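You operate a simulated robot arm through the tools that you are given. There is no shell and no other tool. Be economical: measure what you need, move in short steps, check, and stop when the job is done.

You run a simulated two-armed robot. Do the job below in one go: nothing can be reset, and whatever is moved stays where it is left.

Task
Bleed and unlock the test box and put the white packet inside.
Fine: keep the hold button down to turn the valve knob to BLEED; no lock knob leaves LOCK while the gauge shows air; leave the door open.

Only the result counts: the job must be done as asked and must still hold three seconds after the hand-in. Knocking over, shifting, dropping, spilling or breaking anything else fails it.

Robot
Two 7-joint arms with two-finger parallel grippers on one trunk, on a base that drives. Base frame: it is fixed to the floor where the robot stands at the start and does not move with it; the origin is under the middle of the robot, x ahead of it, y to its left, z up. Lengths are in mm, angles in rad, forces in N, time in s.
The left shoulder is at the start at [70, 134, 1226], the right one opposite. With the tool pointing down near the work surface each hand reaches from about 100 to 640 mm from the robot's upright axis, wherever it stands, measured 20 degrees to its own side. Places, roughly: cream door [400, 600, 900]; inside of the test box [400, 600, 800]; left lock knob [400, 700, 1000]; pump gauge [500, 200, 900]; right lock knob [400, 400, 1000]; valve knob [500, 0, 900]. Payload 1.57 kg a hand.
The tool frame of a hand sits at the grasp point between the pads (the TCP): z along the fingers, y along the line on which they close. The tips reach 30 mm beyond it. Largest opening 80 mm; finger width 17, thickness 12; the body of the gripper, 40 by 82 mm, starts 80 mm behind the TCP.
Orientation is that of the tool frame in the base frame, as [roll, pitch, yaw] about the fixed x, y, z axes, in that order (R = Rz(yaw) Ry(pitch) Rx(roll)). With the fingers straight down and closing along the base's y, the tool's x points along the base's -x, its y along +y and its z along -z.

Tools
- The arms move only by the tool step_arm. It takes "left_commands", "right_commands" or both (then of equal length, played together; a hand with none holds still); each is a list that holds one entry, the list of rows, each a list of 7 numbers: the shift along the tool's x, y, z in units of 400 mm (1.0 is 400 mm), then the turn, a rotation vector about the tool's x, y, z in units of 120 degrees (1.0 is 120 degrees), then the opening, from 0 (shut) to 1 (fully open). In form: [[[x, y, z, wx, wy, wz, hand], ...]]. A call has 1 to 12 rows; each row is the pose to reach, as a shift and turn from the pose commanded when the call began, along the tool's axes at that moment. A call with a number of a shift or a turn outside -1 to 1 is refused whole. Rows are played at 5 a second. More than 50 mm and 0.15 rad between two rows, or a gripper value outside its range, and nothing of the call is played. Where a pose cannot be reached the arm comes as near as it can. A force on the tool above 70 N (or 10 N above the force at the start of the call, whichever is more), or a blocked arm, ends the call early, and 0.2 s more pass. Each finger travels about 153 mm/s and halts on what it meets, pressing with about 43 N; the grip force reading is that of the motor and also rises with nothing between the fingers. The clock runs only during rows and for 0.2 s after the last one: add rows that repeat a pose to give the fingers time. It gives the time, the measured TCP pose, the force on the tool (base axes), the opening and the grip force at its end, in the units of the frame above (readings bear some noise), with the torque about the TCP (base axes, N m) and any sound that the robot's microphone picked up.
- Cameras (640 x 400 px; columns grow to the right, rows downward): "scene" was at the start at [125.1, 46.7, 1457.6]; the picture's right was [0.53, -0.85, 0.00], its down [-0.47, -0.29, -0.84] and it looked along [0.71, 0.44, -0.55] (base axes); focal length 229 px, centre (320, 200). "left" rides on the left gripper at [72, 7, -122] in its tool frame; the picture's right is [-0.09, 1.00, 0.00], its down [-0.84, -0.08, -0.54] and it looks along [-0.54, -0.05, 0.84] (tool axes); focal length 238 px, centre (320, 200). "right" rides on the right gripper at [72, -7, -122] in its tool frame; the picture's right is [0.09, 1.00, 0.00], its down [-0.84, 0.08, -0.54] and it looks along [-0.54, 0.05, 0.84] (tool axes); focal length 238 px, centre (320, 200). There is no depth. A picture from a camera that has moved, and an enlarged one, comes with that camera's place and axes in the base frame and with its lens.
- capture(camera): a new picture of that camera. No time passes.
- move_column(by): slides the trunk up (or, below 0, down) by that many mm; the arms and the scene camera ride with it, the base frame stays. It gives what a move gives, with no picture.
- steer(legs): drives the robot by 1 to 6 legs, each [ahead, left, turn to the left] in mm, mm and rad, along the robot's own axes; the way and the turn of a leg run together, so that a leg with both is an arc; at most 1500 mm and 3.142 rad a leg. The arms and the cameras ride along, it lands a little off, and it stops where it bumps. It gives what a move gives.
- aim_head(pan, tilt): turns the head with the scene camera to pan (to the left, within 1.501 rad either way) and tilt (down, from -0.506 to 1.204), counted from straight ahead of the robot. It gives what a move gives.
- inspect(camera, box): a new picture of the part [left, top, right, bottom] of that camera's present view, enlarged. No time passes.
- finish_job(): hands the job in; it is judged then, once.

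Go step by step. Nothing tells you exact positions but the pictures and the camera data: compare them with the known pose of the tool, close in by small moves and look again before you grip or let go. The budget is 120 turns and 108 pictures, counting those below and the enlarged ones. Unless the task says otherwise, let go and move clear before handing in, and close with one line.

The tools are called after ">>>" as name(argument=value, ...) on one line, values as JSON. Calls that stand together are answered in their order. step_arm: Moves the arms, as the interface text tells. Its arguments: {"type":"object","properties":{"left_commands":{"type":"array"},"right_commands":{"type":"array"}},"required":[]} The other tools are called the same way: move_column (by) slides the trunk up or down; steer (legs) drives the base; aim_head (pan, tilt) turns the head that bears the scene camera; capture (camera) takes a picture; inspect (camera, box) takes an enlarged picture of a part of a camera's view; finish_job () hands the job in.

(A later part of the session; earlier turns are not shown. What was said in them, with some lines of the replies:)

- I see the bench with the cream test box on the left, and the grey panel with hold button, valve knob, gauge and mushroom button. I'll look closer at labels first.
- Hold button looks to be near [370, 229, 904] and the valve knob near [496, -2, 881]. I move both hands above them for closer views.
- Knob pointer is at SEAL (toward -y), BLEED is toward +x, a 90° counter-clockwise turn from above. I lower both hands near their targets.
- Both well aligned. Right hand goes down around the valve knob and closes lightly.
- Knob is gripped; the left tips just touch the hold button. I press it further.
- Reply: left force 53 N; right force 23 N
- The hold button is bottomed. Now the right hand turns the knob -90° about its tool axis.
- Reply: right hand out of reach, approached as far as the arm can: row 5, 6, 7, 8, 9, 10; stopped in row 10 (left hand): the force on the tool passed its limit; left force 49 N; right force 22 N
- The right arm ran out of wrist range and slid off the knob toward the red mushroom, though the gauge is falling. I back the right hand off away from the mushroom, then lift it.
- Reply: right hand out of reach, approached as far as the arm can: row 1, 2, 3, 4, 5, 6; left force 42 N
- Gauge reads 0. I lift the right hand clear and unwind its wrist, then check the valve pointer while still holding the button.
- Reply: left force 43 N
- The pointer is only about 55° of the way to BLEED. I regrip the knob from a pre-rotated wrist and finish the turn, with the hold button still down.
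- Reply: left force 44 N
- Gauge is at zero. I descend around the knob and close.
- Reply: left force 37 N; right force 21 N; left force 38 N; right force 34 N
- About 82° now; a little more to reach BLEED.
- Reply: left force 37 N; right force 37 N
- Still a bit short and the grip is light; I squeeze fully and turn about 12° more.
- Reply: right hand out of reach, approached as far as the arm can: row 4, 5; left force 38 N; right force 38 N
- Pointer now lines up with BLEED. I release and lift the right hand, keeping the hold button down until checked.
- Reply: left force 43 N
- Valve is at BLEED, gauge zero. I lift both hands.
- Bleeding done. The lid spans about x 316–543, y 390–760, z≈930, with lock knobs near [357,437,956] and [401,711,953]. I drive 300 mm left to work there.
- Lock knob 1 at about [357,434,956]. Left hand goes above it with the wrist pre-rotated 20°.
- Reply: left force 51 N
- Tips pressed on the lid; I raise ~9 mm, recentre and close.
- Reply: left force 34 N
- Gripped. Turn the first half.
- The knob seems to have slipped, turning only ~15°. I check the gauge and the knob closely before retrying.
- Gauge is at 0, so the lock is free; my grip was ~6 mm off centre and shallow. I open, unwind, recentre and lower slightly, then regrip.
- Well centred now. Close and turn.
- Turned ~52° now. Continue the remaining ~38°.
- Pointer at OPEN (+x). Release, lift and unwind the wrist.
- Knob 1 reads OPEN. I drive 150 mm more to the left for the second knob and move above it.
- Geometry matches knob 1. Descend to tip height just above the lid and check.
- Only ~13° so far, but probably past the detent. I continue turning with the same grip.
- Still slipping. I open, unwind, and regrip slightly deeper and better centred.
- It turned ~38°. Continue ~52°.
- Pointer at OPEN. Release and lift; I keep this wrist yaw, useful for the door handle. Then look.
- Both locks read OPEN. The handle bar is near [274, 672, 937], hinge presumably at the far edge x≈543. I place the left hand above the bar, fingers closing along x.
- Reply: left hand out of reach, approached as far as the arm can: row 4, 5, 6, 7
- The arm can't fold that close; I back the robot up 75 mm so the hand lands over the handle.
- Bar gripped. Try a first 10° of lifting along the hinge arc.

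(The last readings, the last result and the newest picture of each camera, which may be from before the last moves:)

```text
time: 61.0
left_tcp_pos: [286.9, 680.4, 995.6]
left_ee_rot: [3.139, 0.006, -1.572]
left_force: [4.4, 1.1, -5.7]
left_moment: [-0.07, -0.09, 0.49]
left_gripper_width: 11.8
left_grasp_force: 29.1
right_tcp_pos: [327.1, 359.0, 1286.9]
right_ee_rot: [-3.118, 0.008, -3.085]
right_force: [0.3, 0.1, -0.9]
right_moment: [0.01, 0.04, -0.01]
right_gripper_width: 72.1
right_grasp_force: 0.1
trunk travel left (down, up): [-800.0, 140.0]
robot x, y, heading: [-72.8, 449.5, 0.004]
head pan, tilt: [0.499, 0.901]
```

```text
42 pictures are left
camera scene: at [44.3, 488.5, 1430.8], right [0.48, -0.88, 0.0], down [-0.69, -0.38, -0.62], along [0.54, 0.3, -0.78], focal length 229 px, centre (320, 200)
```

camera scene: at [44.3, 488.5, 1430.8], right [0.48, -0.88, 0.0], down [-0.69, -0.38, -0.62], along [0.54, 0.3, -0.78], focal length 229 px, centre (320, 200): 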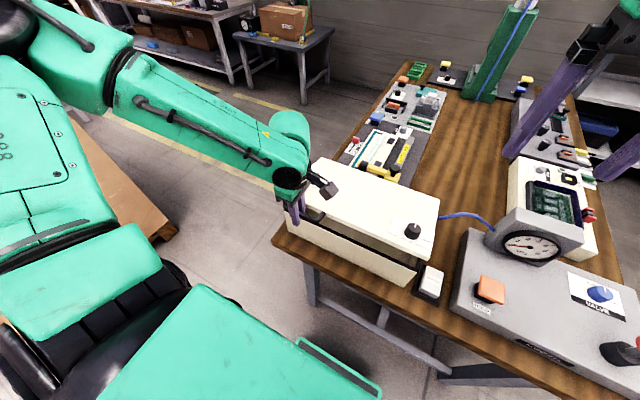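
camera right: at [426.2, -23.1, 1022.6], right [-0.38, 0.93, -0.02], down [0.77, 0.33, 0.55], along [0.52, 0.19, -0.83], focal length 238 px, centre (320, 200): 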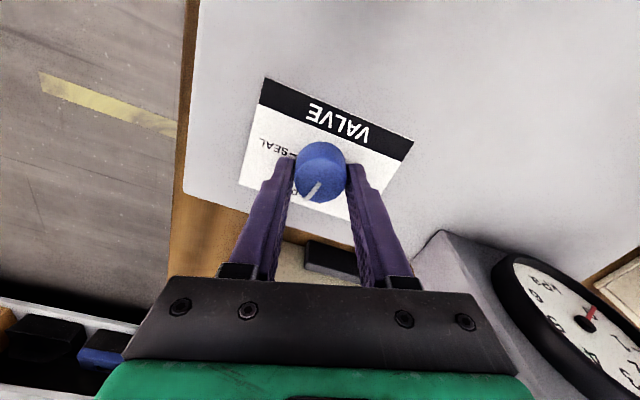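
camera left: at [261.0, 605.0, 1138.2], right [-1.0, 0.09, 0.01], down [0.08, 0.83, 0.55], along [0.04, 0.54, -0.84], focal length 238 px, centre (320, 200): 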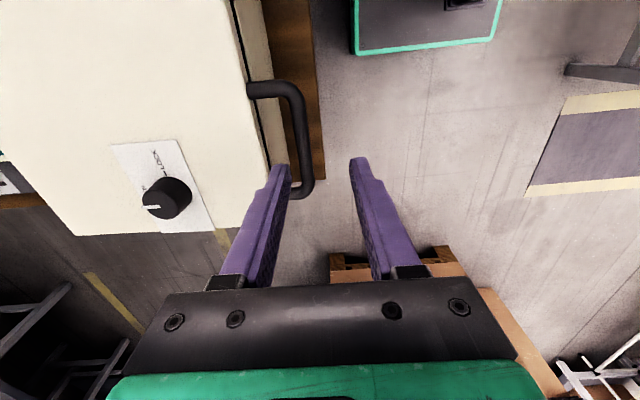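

The door is light and swings up on the far hinge. Continue the arc to ~60°.

>>> step_arm(left_commands=[[[0, -0.0125, -0.055, 0, 0, 0, 0], [0, -0.03, -0.11, 0, 0, 0, 0], [0, -0.052, -0.164, 0, 0, 0, 0], [0, -0.0775, -0.215, 0, 0, 0, 0], [0, -0.109, -0.2635, 0, 0, 0, 0], [0, -0.145, -0.31, 0, 0, 0, 0], [0, -0.183, -0.352, 0, 0, 0, 0], [0, -0.225, -0.39, 0, 0, 0, 0], [0, -0.2715, -0.4258, 0, 0, 0, 0], [0, -0.32, -0.4565, 0, 0, 0, 0]]])

>>> capture(camera="scene")

```text
time: 63.2
left_tcp_pos: [422.1, 679.9, 1172.6]
left_ee_rot: [3.13, 0.004, -1.572]
left_force: [9.9, -0.2, -23.1]
left_moment: [0.1, -0.09, 0.47]
left_gripper_width: 11.6
left_grasp_force: 29.3
right_tcp_pos: [332.0, 358.9, 1287.0]
right_ee_rot: [-3.116, 0.005, -3.085]
right_force: [-0.4, 0.1, -0.2]
right_moment: [0.01, 0.01, -0.01]
right_gripper_width: 71.9
right_grasp_force: 0.0
trunk travel left (down, up): [-800.0, 140.0]
robot x, y, heading: [-73.5, 450.6, 0.001]
head pan, tilt: [0.499, 0.901]
```

```text
41 pictures are left
camera scene: at [50.3, 490.1, 1430.2], right [0.48, -0.88, 0.0], down [-0.69, -0.38, -0.62], along [0.54, 0.3, -0.79], focal length 229 px, centre (320, 200)
```

scene: 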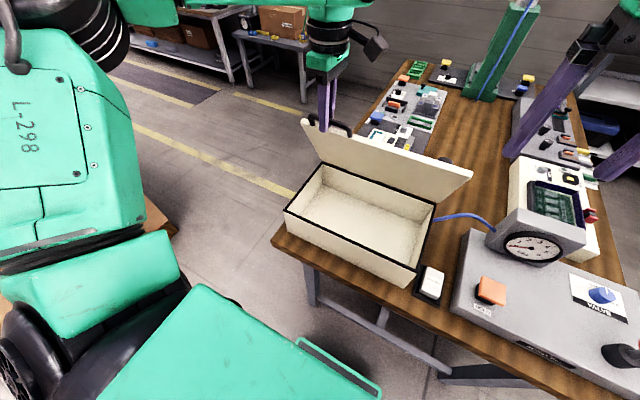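

Door is at ~65°, box is empty inside. I continue the arc past vertical as far as reach allows.

>>> step_arm(left_commands=[[[0, -0.026, -0.016, 0, 0, 0, 0], [0, -0.0515, -0.03, 0, 0, 0, 0], [0, -0.078, -0.041, 0, 0, 0, 0], [0, -0.105, -0.048, 0, 0, 0, 0], [0, -0.132, -0.05, 0, 0, 0, 0], [0, -0.159, -0.048, 0, 0, 0, 0], [0, -0.186, -0.042, 0, 0, 0, 0]]])

>>> capture(camera="scene")

```text
time: 64.8
left_tcp_pos: [468.3, 679.2, 1195.3]
left_ee_rot: [-3.137, 0.004, -1.572]
left_force: [-5.7, 1.1, 16.2]
left_moment: [-0.09, 0.08, 0.29]
left_gripper_width: 11.6
left_grasp_force: 29.1
left hand out of reach, approached as far as the arm can: row 6, 7
right_tcp_pos: [319.6, 357.1, 1290.2]
right_ee_rot: [-3.119, 0.013, -3.087]
right_force: [0.0, 0.3, -0.6]
right_moment: [0.03, -0.04, -0.02]
right_gripper_width: 71.9
right_grasp_force: 0.0
trunk travel left (down, up): [-800.0, 140.0]
robot x, y, heading: [-69.9, 447.7, -0.001]
head pan, tilt: [0.499, 0.901]
```

```text
40 pictures are left
camera scene: at [36.6, 487.0, 1431.9], right [0.48, -0.88, 0.0], down [-0.68, -0.38, -0.62], along [0.55, 0.3, -0.78], focal length 229 px, centre (320, 200)
```

scene: 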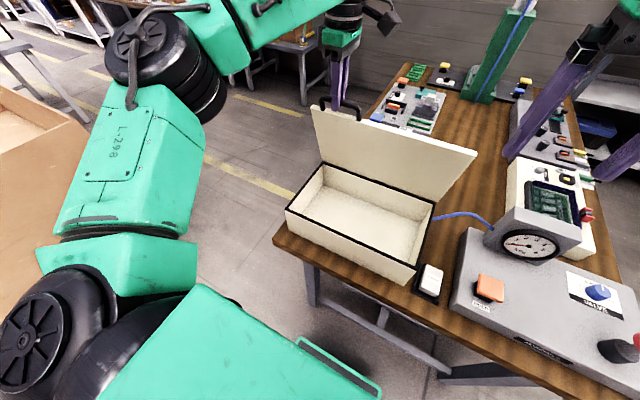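

Arm is at its reach limit at ~76°. I drive the base forward 75 mm, which carries the handle past vertical at nearly constant height.

>>> steer(legs=[[40, 0, 0], [40, 0, 0]])

>>> capture(camera="scene")

```text
time: 66.2
left_tcp_pos: [548.3, 679.5, 1189.2]
left_ee_rot: [3.135, 0.005, -1.572]
left_force: [-1.9, -7.0, -16.3]
left_moment: [-0.19, 0.01, 0.18]
left_gripper_width: 11.8
left_grasp_force: 28.7
right_tcp_pos: [401.2, 356.3, 1289.3]
right_ee_rot: [-3.121, 0.014, -3.084]
right_force: [-0.5, -0.8, -0.6]
right_moment: [-0.03, -0.1, -0.05]
right_gripper_width: 71.9
right_grasp_force: 0.1
trunk travel left (down, up): [-800.0, 140.0]
robot x, y, heading: [9.3, 449.6, 0.005]
head pan, tilt: [0.499, 0.901]
```

```text
39 pictures are left
camera scene: at [118.1, 486.9, 1430.9], right [0.48, -0.88, 0.0], down [-0.68, -0.38, -0.62], along [0.55, 0.3, -0.78], focal length 229 px, centre (320, 200)
```

scene: 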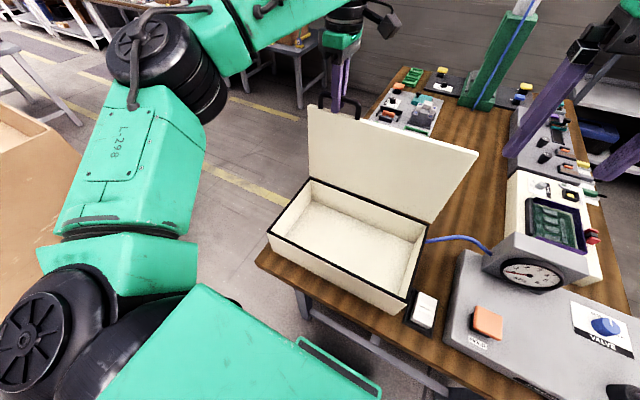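

About 95° open. One more 30 mm for stability past vertical.

>>> steer(legs=[[30, 0, 0]])

>>> capture(camera="left")

```text
time: 67.0
left_tcp_pos: [578.8, 679.2, 1188.2]
left_ee_rot: [3.132, 0.007, -1.572]
left_force: [-3.6, -6.4, -20.1]
left_moment: [-0.18, 0.01, 0.17]
left_gripper_width: 11.9
left_grasp_force: 29.3
right_tcp_pos: [432.1, 357.7, 1289.6]
right_ee_rot: [-3.122, 0.014, -3.087]
right_force: [-1.1, -0.5, 0.1]
right_moment: [0.03, -0.07, 0.01]
right_gripper_width: 72.1
right_grasp_force: 0.0
trunk travel left (down, up): [-800.0, 140.0]
robot x, y, heading: [36.0, 452.7, 0.001]
head pan, tilt: [0.499, 0.901]
```

```text
38 pictures are left
camera left: at [575.0, 605.7, 1307.9], right [-1.0, 0.09, 0.01], down [0.09, 0.83, 0.55], along [0.04, 0.54, -0.84], focal length 238 px, centre (320, 200)
```

left: 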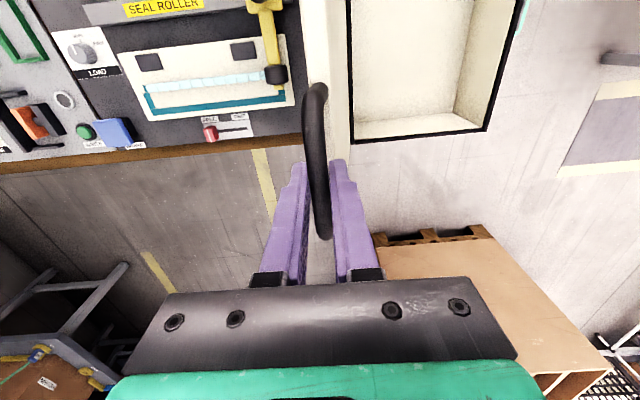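

Now ~102°. I open the fingers slightly but keep them straddling the bar, to see whether the door stays by itself.

>>> step_arm(left_commands=[[[0, 0, 0, 0, 0, 0, 0.3], [0, 0, 0, 0, 0, 0, 0.4], [0, 0, 0, 0, 0, 0, 0.4], [0, 0, 0, 0, 0, 0, 0.4]]])

>>> capture(camera="left")

```text
time: 68.0
left_tcp_pos: [581.7, 679.5, 1185.5]
left_ee_rot: [3.128, 0.005, -1.573]
left_force: [1.1, 0.1, -0.4]
left_moment: [-0.01, -0.04, 0.04]
left_gripper_width: 33.3
left_grasp_force: 1.0
right_tcp_pos: [435.2, 357.5, 1288.5]
right_ee_rot: [-3.119, 0.012, -3.086]
right_force: [0.1, -0.2, -0.6]
right_moment: [0.0, -0.03, 0.01]
right_gripper_width: 71.8
right_grasp_force: 0.1
trunk travel left (down, up): [-800.0, 140.0]
robot x, y, heading: [34.2, 455.1, 0.002]
head pan, tilt: [0.499, 0.901]
```

```text
37 pictures are left
camera left: at [577.8, 606.2, 1307.0], right [-1.0, 0.09, 0.01], down [0.09, 0.83, 0.55], along [0.04, 0.54, -0.84], focal length 238 px, centre (320, 200)
```

left: 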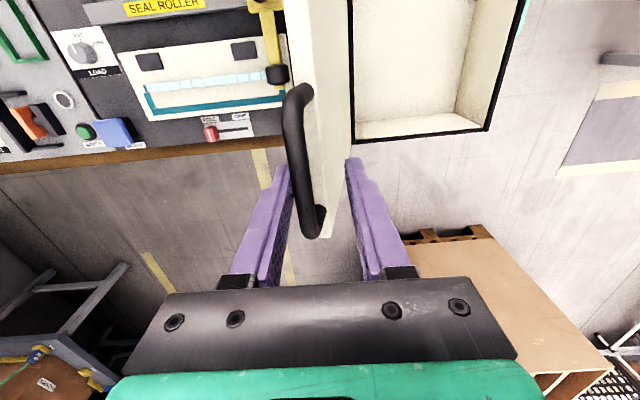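

>>> step_arm(left_commands=[[[0, 0, 0, 0, 0, 0, 0.55], [0, 0, 0, 0, 0, 0, 0.7], [0, 0, 0, 0, 0, 0, 0.7], [0, 0, 0, 0, 0, 0, 0.7]]])

>>> capture(camera="left")

```text
time: 69.0
left_tcp_pos: [581.1, 680.1, 1187.0]
left_ee_rot: [3.128, 0.005, -1.572]
left_force: [-0.2, 0.1, -0.5]
left_moment: [0.02, 0.0, -0.03]
left_gripper_width: 55.8
left_grasp_force: 0.1
right_tcp_pos: [434.5, 358.2, 1288.6]
right_ee_rot: [-3.119, 0.01, -3.085]
right_force: [0.1, -0.1, 0.0]
right_moment: [-0.03, -0.03, -0.01]
right_gripper_width: 72.0
right_grasp_force: 0.0
trunk travel left (down, up): [-800.0, 140.0]
robot x, y, heading: [36.1, 452.0, 0.005]
head pan, tilt: [0.499, 0.901]
```

```text
36 pictures are left
camera left: at [577.2, 606.1, 1307.2], right [-1.0, 0.09, 0.01], down [0.09, 0.83, 0.55], along [0.04, 0.54, -0.84], focal length 238 px, centre (320, 200)
```

left: 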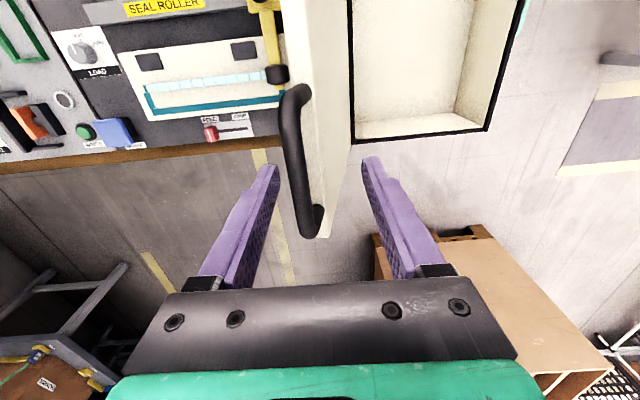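

The door stays on its own. I lift the left hand straight off and take a look at the packet with the right hand.

>>> step_arm(left_commands=[[[0, 0, -0.08, 0, 0, 0, 0.7], [0, 0, -0.16, 0, 0, 0, 0.7], [0, 0, -0.24, 0, 0, 0, 0.7], [0, 0.1, -0.24, 0, 0, 0, 0.7], [0, 0.2, -0.24, 0, 0, 0, 0.7], [0, 0.3, -0.24, 0, 0, 0, 0.7], [0, 0.4, -0.24, 0, 0, 0, 0.7]]], right_commands=[[[0.04, 0, 0.06, 0, 0, 0, 0.9], [0.08, 0, 0.12, 0, 0, 0, 0.9], [0.12, -0.01, 0.18, 0, 0, 0, 0.9], [0.16, -0.025, 0.26, 0, 0, 0, 0.9], [0.19, -0.04, 0.34, 0, 0, 0, 0.9], [0.2, -0.055, 0.43, 0, 0, 0, 0.9], [0.2, -0.06, 0.52, 0, 0, 0, 0.9]]])

>>> capture(camera="right")

>>> capture(camera="scene")

```text
time: 70.6
left_tcp_pos: [417.9, 677.7, 1287.8]
left_ee_rot: [3.129, 0.005, -1.573]
left_force: [0.3, -0.2, -0.1]
left_moment: [-0.01, -0.02, 0.0]
left_gripper_width: 56.2
left_grasp_force: 0.1
left hand out of reach, approached as far as the arm can: row 1, 2, 3, 4
right_tcp_pos: [357.0, 324.1, 1081.8]
right_ee_rot: [-3.12, 0.013, -3.086]
right_force: [-0.6, 0.9, 0.6]
right_moment: [-0.01, -0.01, 0.01]
right_gripper_width: 72.0
right_grasp_force: 0.1
trunk travel left (down, up): [-800.0, 140.0]
robot x, y, heading: [35.2, 450.8, 0.007]
head pan, tilt: [0.499, 0.901]
```

```text
35 pictures are left
camera right: at [283.4, 316.1, 1203.4], right [-0.15, 0.99, -0.02], down [0.82, 0.14, 0.55], along [0.55, 0.06, -0.83], focal length 238 px, centre (320, 200)
```

right: 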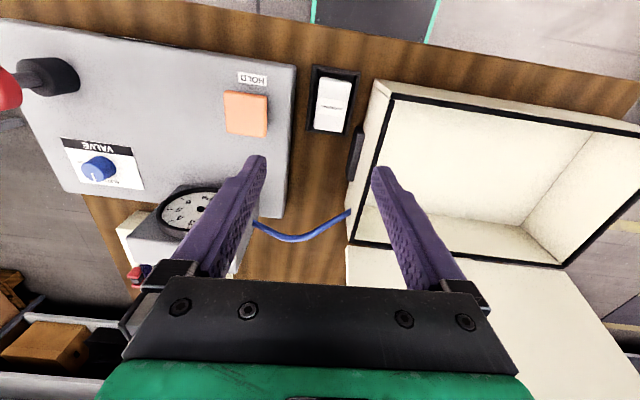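

```text
34 pictures are left
camera scene: at [149.8, 487.1, 1431.4], right [0.48, -0.88, 0.0], down [-0.69, -0.38, -0.62], along [0.55, 0.3, -0.78], focal length 229 px, centre (320, 200)
```

scene: 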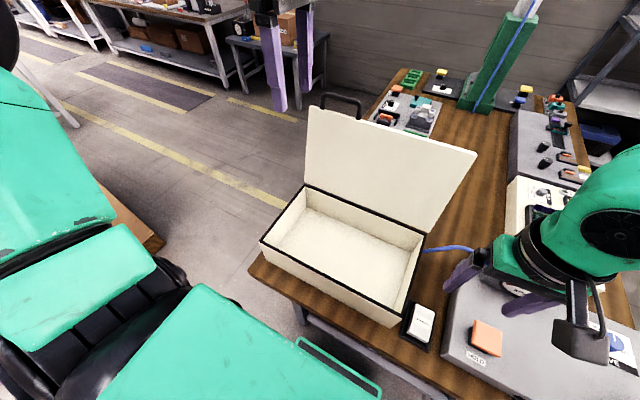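

The packet sits near [354, 330, 850] in its black tray. I lower the right hand over it to refine.

>>> step_arm(right_commands=[[[0.002, 0.006, 0.08, 0.003, -0.002, 0.009, 1], [0.004, 0.012, 0.16, 0.006, -0.004, 0.018, 1], [0.006, 0.018, 0.24, 0.0103, -0.0062, 0.026, 1], [0.0075, 0.02, 0.31, 0.0103, -0.0062, 0.026, 1], [0.0075, 0.02, 0.31, 0.0103, -0.0062, 0.026, 1]]])

>>> capture(camera="right")

>>> inspect(camera="scene", box=[360, 250, 520, 380])

```text
time: 71.8
left_tcp_pos: [420.9, 679.0, 1287.6]
left_ee_rot: [3.128, 0.006, -1.572]
left_force: [0.0, 0.1, 1.4]
left_moment: [-0.01, -0.03, 0.01]
left_gripper_width: 55.8
left_grasp_force: 0.2
right_tcp_pos: [359.9, 331.5, 956.6]
right_ee_rot: [-3.101, 0.026, -3.14]
right_force: [-1.1, 0.1, 0.0]
right_moment: [0.01, -0.01, 0.02]
right_gripper_width: 80.1
right_grasp_force: 0.1
trunk travel left (down, up): [-800.0, 140.0]
robot x, y, heading: [35.8, 454.2, 0.007]
head pan, tilt: [0.499, 0.901]
```

```text
33 pictures are left
camera right: at [284.7, 329.1, 1077.6], right [-0.09, 0.99, -0.04], down [0.82, 0.1, 0.56], along [0.56, 0.02, -0.83], focal length 238 px, centre (320, 200)
```

right: 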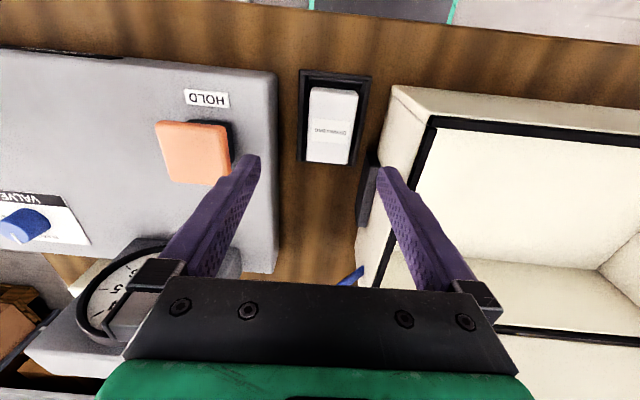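

```text
3.08 times, centred on (440, 315) of scene
camera zoom: at [151.9, 487.9, 1431.2], right [0.48, -0.88, 0.0], down [-0.69, -0.38, -0.62], along [0.54, 0.3, -0.78], focal length 706 px, centre (-49, -154)
```

zoom: 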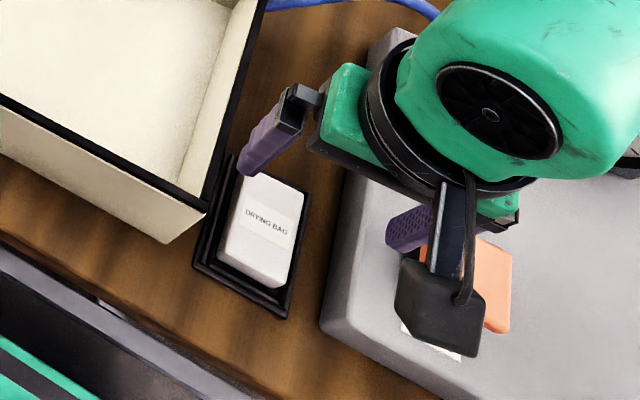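

Packet top is near [345, 340, ~870], about 43 mm wide. I correct the tilt, align over it and lower with a 56 mm opening.

>>> step_arm(right_commands=[[[0.018, 0.013, 0.03, -0.01, 0.006, 0, 0.7], [0.0375, 0.026, 0.06, -0.0194, 0.0124, 0, 0.7], [0.0375, 0.026, 0.06, -0.0194, 0.0124, 0, 0.7]]])

>>> capture(camera="right")

>>> inspect(camera="scene", box=[360, 250, 520, 380])

```text
time: 72.6
left_tcp_pos: [421.9, 679.9, 1288.2]
left_ee_rot: [3.129, 0.005, -1.572]
left_force: [0.2, 0.1, 0.2]
left_moment: [0.0, 0.0, 0.0]
left_gripper_width: 55.9
left_grasp_force: 0.0
right_tcp_pos: [342.5, 340.9, 930.1]
right_ee_rot: [-3.141, 0.0, -3.139]
right_force: [-0.2, 0.0, -0.3]
right_moment: [0.01, -0.01, 0.0]
right_gripper_width: 56.0
right_grasp_force: 0.1
trunk travel left (down, up): [-800.0, 140.0]
robot x, y, heading: [39.5, 449.1, 0.002]
head pan, tilt: [0.499, 0.901]
```

```text
31 pictures are left
camera right: at [272.0, 334.0, 1053.5], right [-0.09, 1.0, 0.0], down [0.84, 0.08, 0.54], along [0.54, 0.05, -0.84], focal length 238 px, centre (320, 200)
```

right: 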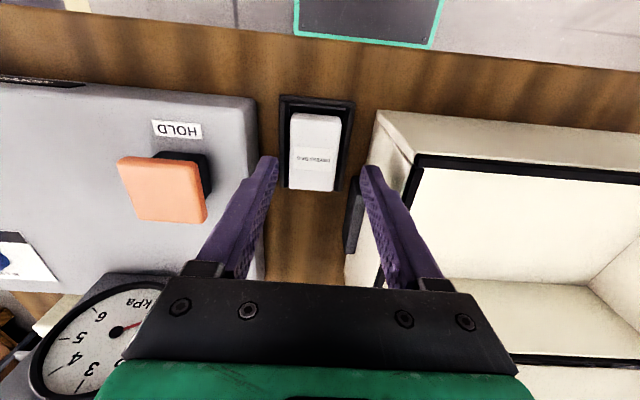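

```text
3.08 times, centred on (440, 315) of scene
camera zoom: at [152.4, 488.1, 1431.1], right [0.48, -0.88, 0.0], down [-0.69, -0.38, -0.62], along [0.54, 0.3, -0.78], focal length 706 px, centre (-49, -154)
```

zoom: 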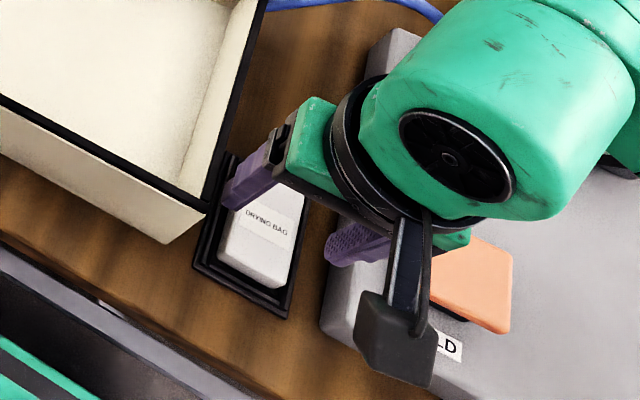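

>>> step_arm(right_commands=[[[-0.007, -0.011, 0.0, 0, 0, 0, 0.7], [-0.012, -0.011, 0.05, 0, 0, 0, 0.7], [-0.014, -0.011, 0.1, 0, 0, 0, 0.7], [-0.014, -0.011, 0.1, 0, 0, 0, 0.7]]])

>>> capture(camera="right")

>>> inspect(camera="scene", box=[360, 250, 520, 380])

```text
time: 73.6
left_tcp_pos: [422.2, 678.8, 1286.3]
left_ee_rot: [3.13, 0.005, -1.573]
left_force: [-0.4, -0.6, 0.1]
left_moment: [0.0, -0.01, 0.02]
left_gripper_width: 56.2
left_grasp_force: 0.0
right_tcp_pos: [348.2, 334.8, 890.9]
right_ee_rot: [-3.141, 0.001, -3.14]
right_force: [0.3, -0.6, 0.0]
right_moment: [0.03, 0.01, -0.02]
right_gripper_width: 55.9
right_grasp_force: 0.1
trunk travel left (down, up): [-800.0, 140.0]
robot x, y, heading: [41.7, 452.4, 0.005]
head pan, tilt: [0.499, 0.901]
```

```text
29 pictures are left
camera right: at [276.7, 328.7, 1013.5], right [-0.09, 1.0, 0.0], down [0.84, 0.08, 0.54], along [0.54, 0.05, -0.84], focal length 238 px, centre (320, 200)
```

right: 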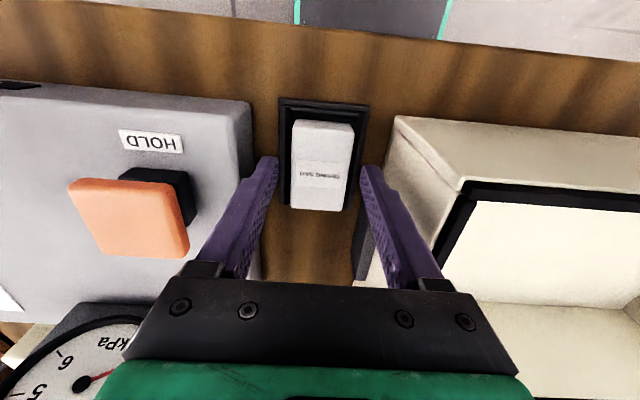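

```text
3.08 times, centred on (440, 315) of scene
camera zoom: at [152.1, 488.0, 1431.1], right [0.48, -0.88, 0.0], down [-0.69, -0.38, -0.62], along [0.54, 0.3, -0.78], focal length 706 px, centre (-49, -154)
```

zoom: 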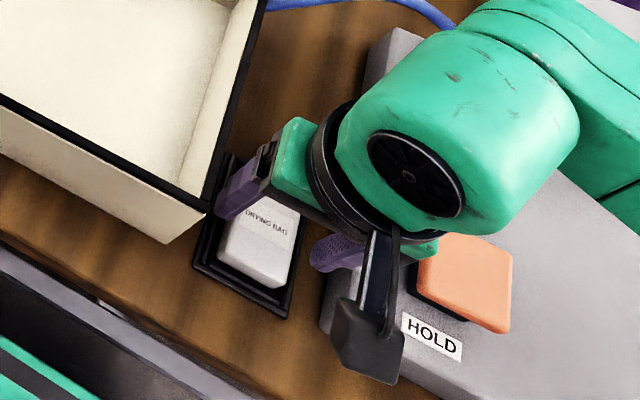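

>>> step_arm(right_commands=[[[-0.005, 0.004, 0.02, 0, 0, 0, 0.71], [-0.005, 0.004, 0.04, 0, 0, 0, 0.71], [-0.005, 0.004, 0.06, 0, 0, 0, 0.71], [-0.005, 0.004, 0.06, 0, 0, 0, 0.71]]])

>>> inspect(camera="right", box=[220, 80, 420, 240])

>>> inspect(camera="scene", box=[380, 270, 480, 350])

```text
time: 74.6
left_tcp_pos: [421.5, 678.9, 1286.5]
left_ee_rot: [3.129, 0.006, -1.574]
left_force: [0.3, 0.5, 0.7]
left_moment: [0.0, 0.01, 0.03]
left_gripper_width: 56.0
left_grasp_force: 0.0
right_tcp_pos: [351.1, 336.5, 868.8]
right_ee_rot: [-3.141, 0.0, -3.14]
right_force: [-0.3, -0.3, -0.2]
right_moment: [-0.03, -0.02, 0.0]
right_gripper_width: 56.8
right_grasp_force: 0.0
trunk travel left (down, up): [-800.0, 140.0]
robot x, y, heading: [36.6, 450.6, 0.001]
head pan, tilt: [0.499, 0.901]
```

```text
2.50 times, centred on (320, 160) of right
camera zoom: at [279.9, 330.6, 990.8], right [-0.09, 1.0, 0.0], down [0.84, 0.08, 0.54], along [0.54, 0.05, -0.84], focal length 596 px, centre (320, 300)
```

zoom: 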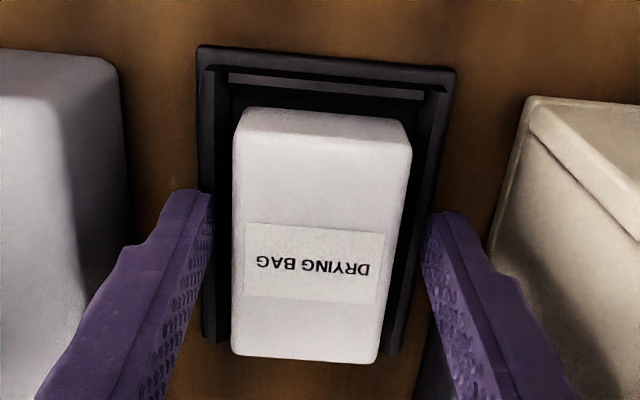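

```text
5.00 times, centred on (430, 310) of scene
camera zoom: at [152.3, 488.0, 1431.1], right [0.48, -0.88, 0.0], down [-0.69, -0.38, -0.62], along [0.54, 0.3, -0.78], focal length 1147 px, centre (-230, -350)
```

zoom: 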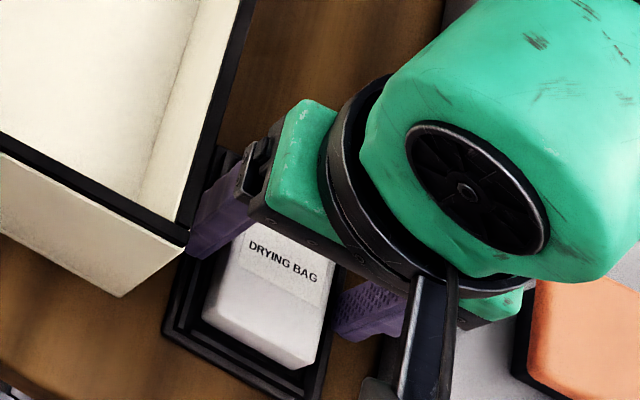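

Aligned. Down another 10 mm watching force, then close on the packet.

>>> step_arm(right_commands=[[[0, 0, 0.01, 0, 0, 0, 0.71], [0, 0, 0.02, 0, 0, 0, 0.71], [0, 0, 0.03, 0, 0, 0, 0.71], [0, 0, 0.03, 0, 0, 0, 0.71]]])

>>> inspect(camera="right", box=[220, 80, 420, 240])

```text
time: 75.6
left_tcp_pos: [416.6, 679.3, 1286.8]
left_ee_rot: [3.133, 0.005, -1.572]
left_force: [0.0, 0.4, 0.0]
left_moment: [0.01, 0.01, 0.01]
left_gripper_width: 56.0
left_grasp_force: 0.0
right_tcp_pos: [350.3, 337.3, 862.9]
right_ee_rot: [3.14, 0.013, -3.14]
right_force: [-8.3, -1.3, 34.1]
right_moment: [-1.12, 0.52, -0.38]
right_gripper_width: 57.2
right_grasp_force: 0.7
trunk travel left (down, up): [-800.0, 140.0]
robot x, y, heading: [35.1, 451.4, 0.008]
head pan, tilt: [0.499, 0.901]
stopped in row 4 (right hand): the force on the tool passed its limit (the readings are from after the stop); the commanded pose is now the measured one
```

```text
2.50 times, centred on (320, 160) of right
camera zoom: at [277.2, 331.0, 985.3], right [-0.09, 1.0, 0.0], down [0.83, 0.08, 0.55], along [0.55, 0.05, -0.83], focal length 596 px, centre (320, 300)
```

zoom: 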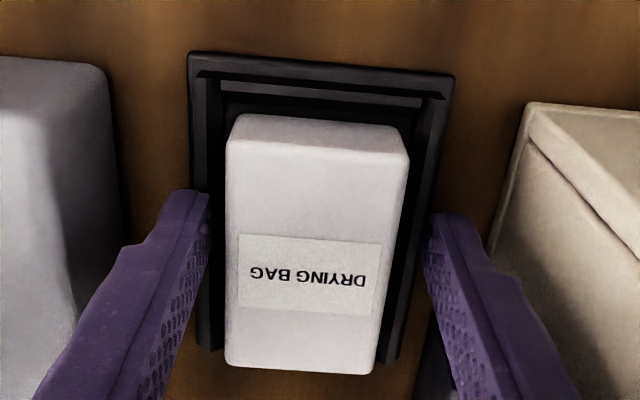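

Tips touch the tray rim (z≈833). I raise 3 mm and close on the packet there.

>>> step_arm(right_commands=[[[0, 0, -0.01, 0, 0.0, 0, 0.71], [0, 0, -0.01, 0, 0, 0, 0.65], [0, 0, -0.01, 0, 0, 0, 0.58], [0, 0, -0.01, 0, 0, 0, 0.5], [0, 0, -0.01, 0, 0, 0, 0.4], [0, 0, -0.01, 0, 0, 0, 0.4]]])

>>> inspect(camera="right", box=[220, 80, 420, 240])

```text
time: 77.0
left_tcp_pos: [422.2, 678.4, 1286.6]
left_ee_rot: [3.129, 0.005, -1.574]
left_force: [0.0, 0.1, -0.3]
left_moment: [0.05, 0.01, -0.04]
left_gripper_width: 55.9
left_grasp_force: 0.0
right_tcp_pos: [354.2, 336.8, 863.6]
right_ee_rot: [3.139, 0.011, -3.138]
right_force: [-0.2, 0.1, 0.0]
right_moment: [-0.03, 0.02, -0.01]
right_gripper_width: 42.9
right_grasp_force: 42.7
trunk travel left (down, up): [-800.0, 140.0]
robot x, y, heading: [33.0, 450.1, 0.007]
head pan, tilt: [0.499, 0.901]
```

```text
2.50 times, centred on (320, 160) of right
camera zoom: at [280.7, 330.3, 987.3], right [-0.09, 1.0, 0.0], down [0.83, 0.08, 0.55], along [0.55, 0.05, -0.83], focal length 596 px, centre (320, 300)
```

zoom: 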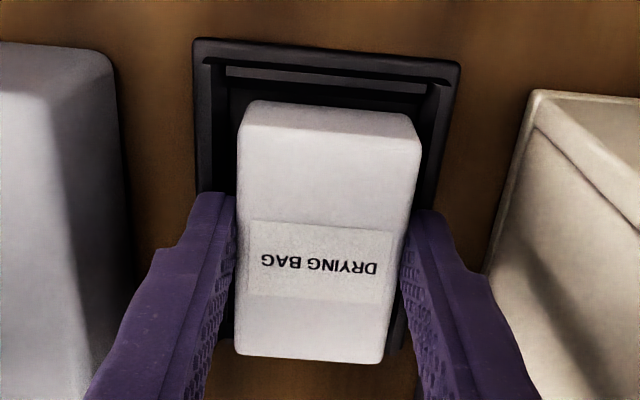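

Packet is gripped (43 mm). Lift straight up.

>>> step_arm(right_commands=[[[0, 0, -0.03, 0, 0, 0, 0.4], [0, 0, -0.1, 0, 0, 0, 0.4], [0, 0, -0.18, 0, 0, 0, 0.4], [0, 0, -0.26, 0, 0, 0, 0.4], [0, 0, -0.34, 0, 0, 0, 0.4], [0, 0, -0.42, 0, 0, 0, 0.4]]])

>>> capture(camera="right")

>>> capture(camera="scene")

```text
time: 78.4
left_tcp_pos: [419.9, 678.3, 1286.7]
left_ee_rot: [3.131, 0.005, -1.573]
left_force: [0.8, -0.6, 0.3]
left_moment: [0.03, 0.01, 0.01]
left_gripper_width: 56.1
left_grasp_force: 0.2
right_tcp_pos: [350.5, 336.1, 1031.8]
right_ee_rot: [-3.141, 0.008, -3.14]
right_force: [-1.0, 0.2, -0.2]
right_moment: [0.02, 0.03, -0.01]
right_gripper_width: 42.8
right_grasp_force: 43.2
trunk travel left (down, up): [-800.0, 140.0]
robot x, y, heading: [36.4, 452.2, -0.0]
head pan, tilt: [0.499, 0.901]
```

```text
23 pictures are left
camera right: at [277.7, 329.9, 1154.8], right [-0.09, 1.0, 0.0], down [0.83, 0.08, 0.55], along [0.55, 0.05, -0.84], focal length 238 px, centre (320, 200)
```

right: 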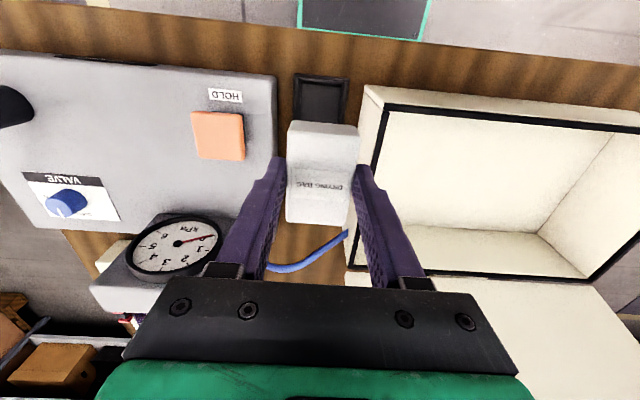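

```text
22 pictures are left
camera scene: at [152.4, 488.3, 1431.1], right [0.48, -0.88, 0.0], down [-0.69, -0.38, -0.62], along [0.54, 0.3, -0.78], focal length 229 px, centre (320, 200)
```

scene: 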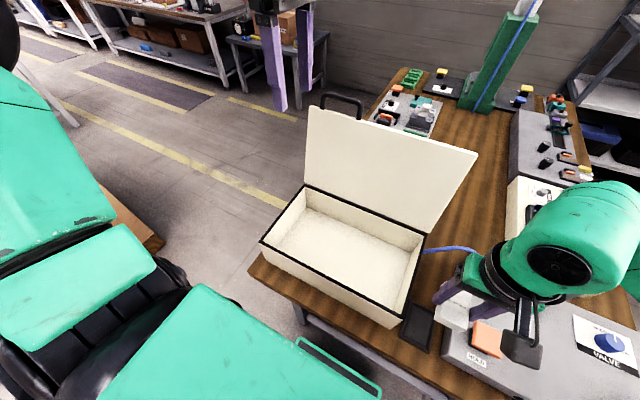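

Packet is lifted clear. Carry it over the box interior toward [425, 490].

>>> step_arm(right_commands=[[[-0.03, 0.07, 0, 0, 0, 0, 0.4], [-0.066, 0.145, 0, 0, 0, 0, 0.4], [-0.105, 0.225, 0, 0, 0, 0, 0.4], [-0.145, 0.305, 0, 0, 0, 0, 0.4], [-0.18, 0.385, 0, 0, 0, 0, 0.4], [-0.18, 0.385, 0, 0, 0, 0, 0.4]]])

>>> capture(camera="right")

>>> capture(camera="scene")

```text
time: 79.8
left_tcp_pos: [420.5, 679.4, 1286.1]
left_ee_rot: [3.13, 0.005, -1.573]
left_force: [0.4, -0.3, -0.4]
left_moment: [0.0, -0.01, 0.02]
left_gripper_width: 56.0
left_grasp_force: 0.0
right_tcp_pos: [426.2, 489.6, 1035.2]
right_ee_rot: [3.14, 0.012, -3.139]
right_force: [0.4, -0.3, 0.2]
right_moment: [0.0, 0.03, -0.03]
right_gripper_width: 42.6
right_grasp_force: 43.5
trunk travel left (down, up): [-800.0, 140.0]
robot x, y, heading: [35.0, 451.8, -0.003]
head pan, tilt: [0.499, 0.901]
```

```text
21 pictures are left
camera right: at [353.2, 483.3, 1158.0], right [-0.09, 1.0, 0.0], down [0.83, 0.08, 0.55], along [0.55, 0.05, -0.83], focal length 238 px, centre (320, 200)
```

right: 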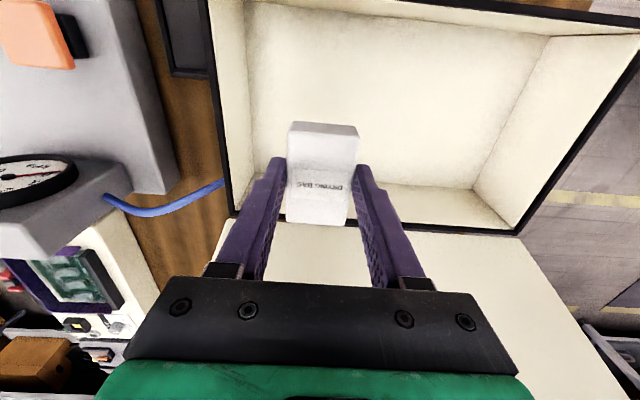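

```text
20 pictures are left
camera scene: at [152.1, 486.9, 1431.2], right [0.48, -0.88, 0.0], down [-0.69, -0.38, -0.62], along [0.54, 0.3, -0.78], focal length 229 px, centre (320, 200)
```

scene: 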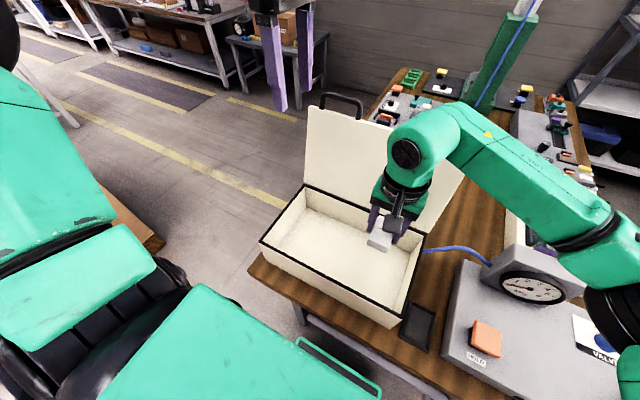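

Clear of the door. Descend into the box, shifting slightly away from the door.

>>> step_arm(right_commands=[[[0.025, 0, 0.04, 0, -0.005, 0, 0.4], [0.05, 0, 0.1, 0, -0.005, 0, 0.4], [0.05, 0, 0.17, 0, -0.005, 0, 0.4], [0.05, 0, 0.24, 0, -0.005, 0, 0.4], [0.05, 0, 0.31, 0, -0.005, 0, 0.4], [0.05, 0, 0.36, 0, -0.005, 0, 0.4], [0.05, 0, 0.36, 0, -0.005, 0, 0.4]]])

>>> capture(camera="scene")

>>> capture(camera="right")

```text
time: 81.4
left_tcp_pos: [421.8, 678.9, 1286.1]
left_ee_rot: [3.13, 0.004, -1.572]
left_force: [0.1, -0.8, -1.1]
left_moment: [0.0, -0.01, 0.01]
left_gripper_width: 55.8
left_grasp_force: 0.0
right_tcp_pos: [404.8, 492.6, 888.8]
right_ee_rot: [3.14, 0.022, -3.14]
right_force: [0.1, 0.1, 0.2]
right_moment: [0.05, -0.04, 0.0]
right_gripper_width: 42.9
right_grasp_force: 43.2
trunk travel left (down, up): [-800.0, 140.0]
robot x, y, heading: [36.9, 448.5, 0.005]
head pan, tilt: [0.499, 0.901]
```

```text
19 pictures are left
camera scene: at [152.4, 488.0, 1431.1], right [0.48, -0.88, 0.0], down [-0.69, -0.38, -0.62], along [0.54, 0.3, -0.78], focal length 229 px, centre (320, 200)
```

scene: 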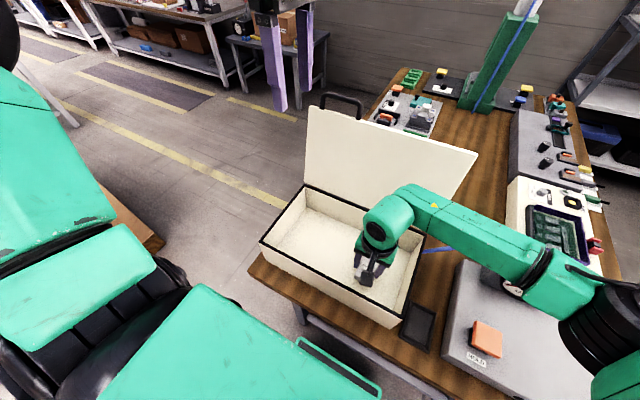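

```text
18 pictures are left
camera right: at [329.7, 485.4, 1010.2], right [-0.09, 1.0, 0.0], down [0.83, 0.08, 0.56], along [0.56, 0.05, -0.83], focal length 238 px, centre (320, 200)
```

right: 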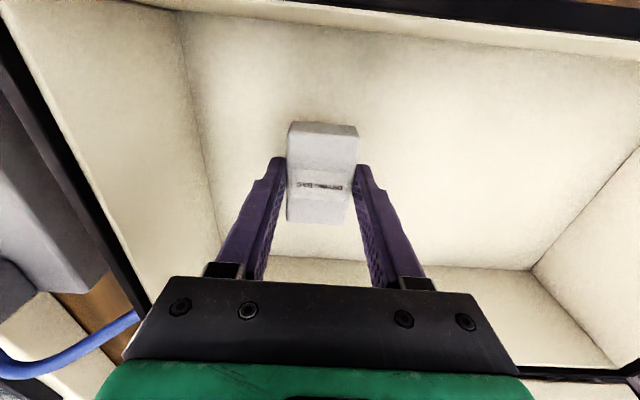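

Forearm is well above the gauge. Lower gently until the packet touches the floor.

>>> step_arm(right_commands=[[[0, 0, 0.015, 0, 0, 0, 0.4], [0, 0, 0.03, 0, 0, 0, 0.4], [0, 0, 0.045, 0, 0, 0, 0.4], [0, 0, 0.055, 0, 0, 0, 0.4], [0, 0, 0.055, 0, 0, 0, 0.4]]])

>>> capture(camera="right")

```text
time: 82.6
left_tcp_pos: [420.7, 679.6, 1286.7]
left_ee_rot: [3.129, 0.007, -1.571]
left_force: [0.1, -0.4, -1.1]
left_moment: [0.01, 0.01, -0.01]
left_gripper_width: 56.1
left_grasp_force: 0.0
right_tcp_pos: [405.9, 490.7, 868.9]
right_ee_rot: [3.141, 0.022, -3.139]
right_force: [0.5, 0.8, -0.5]
right_moment: [-0.02, 0.01, 0.01]
right_gripper_width: 43.0
right_grasp_force: 43.1
trunk travel left (down, up): [-800.0, 140.0]
robot x, y, heading: [41.5, 452.1, 0.005]
head pan, tilt: [0.499, 0.901]
```

```text
17 pictures are left
camera right: at [332.5, 484.1, 989.5], right [-0.09, 1.0, 0.0], down [0.83, 0.08, 0.56], along [0.56, 0.05, -0.83], focal length 238 px, centre (320, 200)
```

right: 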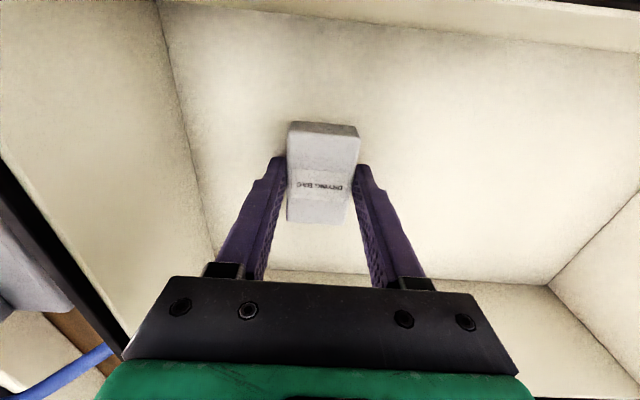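

>>> step_arm(right_commands=[[[0, 0, 0.012, 0, 0, 0, 0.4], [0, 0, 0.024, 0, 0, 0, 0.4], [0, 0, 0.036, 0, 0, 0, 0.4], [0, 0, 0.036, 0, 0, 0, 0.4]]])

```text
time: 83.6
left_tcp_pos: [416.9, 677.9, 1288.8]
left_ee_rot: [3.132, 0.006, -1.572]
left_force: [-0.1, -0.5, -1.0]
left_moment: [0.02, 0.0, 0.01]
left_gripper_width: 55.9
left_grasp_force: 0.0
right_tcp_pos: [403.1, 491.0, 858.3]
right_ee_rot: [3.135, 0.028, -3.139]
right_force: [5.0, -7.5, 55.6]
right_moment: [-1.37, 0.58, 0.42]
right_gripper_width: 42.9
right_grasp_force: 42.8
trunk travel left (down, up): [-800.0, 140.0]
robot x, y, heading: [39.5, 453.2, 0.005]
head pan, tilt: [0.499, 0.901]
```

The packet is on the floor. Ease up, open, and lift out.

>>> step_arm(right_commands=[[[0, 0, -0.01, 0, 0, 0, 0.4], [0, 0, -0.01, 0, 0, 0, 0.6], [0, 0, -0.01, 0, 0, 0, 0.85], [0, 0, -0.01, 0, 0, 0, 0.85], [0, 0, -0.06, 0, 0, 0, 0.85], [0, 0, -0.14, 0, 0, 0, 0.85], [0, 0, -0.24, 0, 0, 0, 0.85], [0, 0, -0.34, 0, 0, 0, 0.85], [0, 0, -0.44, 0, 0, 0, 0.85]]])

>>> capture(camera="right")

```text
time: 85.6
left_tcp_pos: [419.9, 679.8, 1284.9]
left_ee_rot: [3.129, 0.005, -1.573]
left_force: [0.4, 0.7, -0.4]
left_moment: [0.0, -0.02, -0.01]
left_gripper_width: 56.1
left_grasp_force: 0.1
right_tcp_pos: [400.3, 488.3, 1029.3]
right_ee_rot: [3.141, 0.022, -3.142]
right_force: [-0.2, 0.0, 0.4]
right_moment: [-0.02, 0.0, -0.01]
right_gripper_width: 68.2
right_grasp_force: 0.1
trunk travel left (down, up): [-800.0, 140.0]
robot x, y, heading: [35.8, 453.5, 0.003]
head pan, tilt: [0.499, 0.901]
```

```text
16 pictures are left
camera right: at [326.9, 482.6, 1150.6], right [-0.09, 1.0, 0.0], down [0.83, 0.08, 0.56], along [0.56, 0.05, -0.83], focal length 238 px, centre (320, 200)
```

right: 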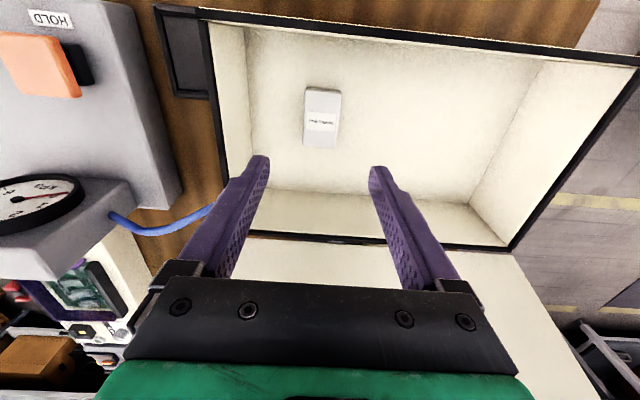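

Packet lies flat in the box. I raise the right hand clear and do a final check.

>>> step_arm(right_commands=[[[0, 0, -0.1, 0, 0, 0, 0.85], [0, 0, -0.2, 0, 0, 0, 0.85], [0, -0.08, -0.3, 0, 0, 0, 0.85], [0.02, -0.18, -0.36, 0, 0, 0, 0.85], [0.04, -0.28, -0.42, 0, 0, 0, 0.85], [0.06, -0.38, -0.46, 0, 0, 0, 0.85], [0.08, -0.48, -0.5, 0, 0, 0, 0.85], [0.08, -0.48, -0.5, 0, 0, 0, 0.85]]])

>>> capture(camera="scene")

>>> inspect(camera="scene", box=[420, 230, 640, 400])

```text
refused: row 3 steps farther than a row can; nothing moved
```

```text
15 pictures are left
camera scene: at [151.6, 488.5, 1431.1], right [0.48, -0.88, 0.0], down [-0.69, -0.38, -0.62], along [0.54, 0.3, -0.78], focal length 229 px, centre (320, 200)
```

scene: 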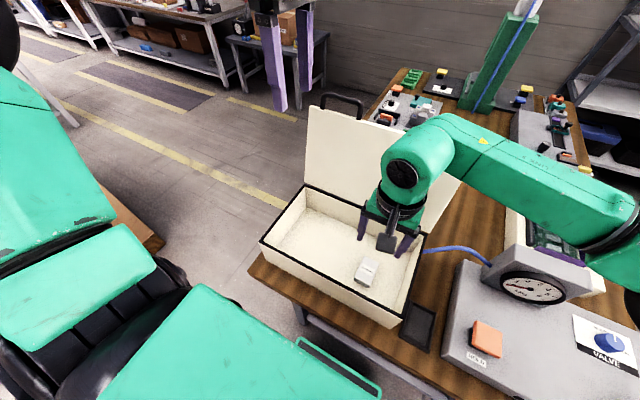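

```text
2.35 times, centred on (530, 315) of scene
camera zoom: at [151.6, 488.5, 1431.1], right [0.48, -0.88, 0.0], down [-0.69, -0.38, -0.62], along [0.54, 0.3, -0.78], focal length 540 px, centre (-174, -71)
```

zoom: 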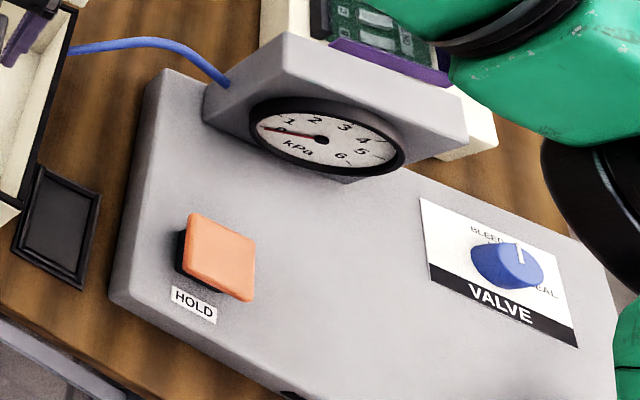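

Row spacing was slightly too big; I redo the retreat with smaller steps.

>>> step_arm(right_commands=[[[0, 0, -0.1, 0, 0, 0, 0.85], [0, 0, -0.2, 0, 0, 0, 0.85], [0, -0.06, -0.29, 0, 0, 0, 0.85], [0.01, -0.15, -0.35, 0, 0, 0, 0.85], [0.02, -0.24, -0.41, 0, 0, 0, 0.85], [0.03, -0.34, -0.45, 0, 0, 0, 0.85], [0.04, -0.44, -0.49, 0, 0, 0, 0.85], [0.04, -0.44, -0.49, 0, 0, 0, 0.85]]])

>>> capture(camera="scene")

>>> capture(camera="right")

```text
time: 87.4
left_tcp_pos: [421.6, 681.4, 1286.9]
left_ee_rot: [3.126, 0.005, -1.571]
left_force: [1.1, 0.1, -0.6]
left_moment: [-0.03, 0.02, -0.01]
left_gripper_width: 55.8
left_grasp_force: 0.1
right_tcp_pos: [382.7, 317.3, 1223.4]
right_ee_rot: [3.141, 0.02, -3.139]
right_force: [0.3, 0.6, 0.3]
right_moment: [-0.01, 0.0, -0.02]
right_gripper_width: 67.8
right_grasp_force: 0.0
trunk travel left (down, up): [-800.0, 140.0]
robot x, y, heading: [36.3, 451.8, 0.004]
head pan, tilt: [0.499, 0.901]
```

```text
13 pictures are left
camera scene: at [152.8, 488.9, 1431.0], right [0.48, -0.88, 0.0], down [-0.69, -0.38, -0.62], along [0.54, 0.3, -0.78], focal length 229 px, centre (320, 200)
```

scene: 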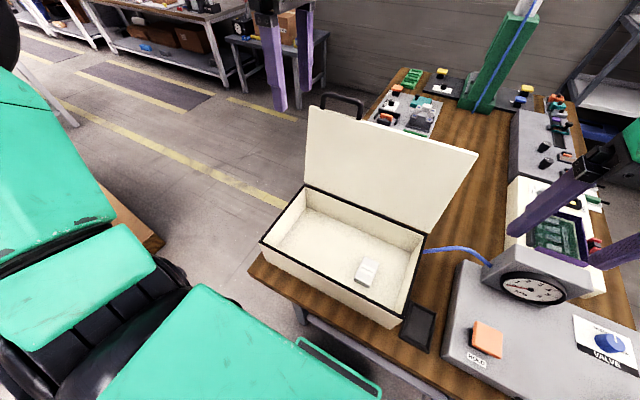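

```text
12 pictures are left
camera right: at [309.2, 310.8, 1345.1], right [-0.09, 1.0, 0.0], down [0.83, 0.08, 0.56], along [0.56, 0.05, -0.83], focal length 238 px, centre (320, 200)
```

right: 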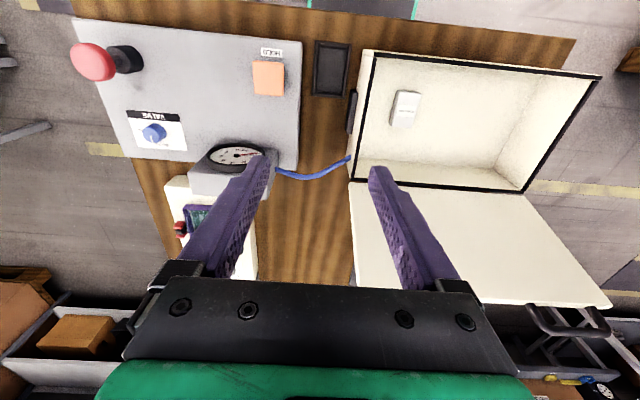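

The packet is in the box, the door stays open, the gauge reads 0, the valve is at BLEED, and both hands are clear, so I hand in.

>>> finish_job()

```text
The job is handed in.
```

The test box is bled and unlocked, the white packet is inside, and the door is left open. When I handed in, the gauge read 0, the valve was at BLEED and both hands were clear. While turning the valve, the right hand slipped off the knob and probably brushed the red mushroom button; it looks unmoved in the pictures.
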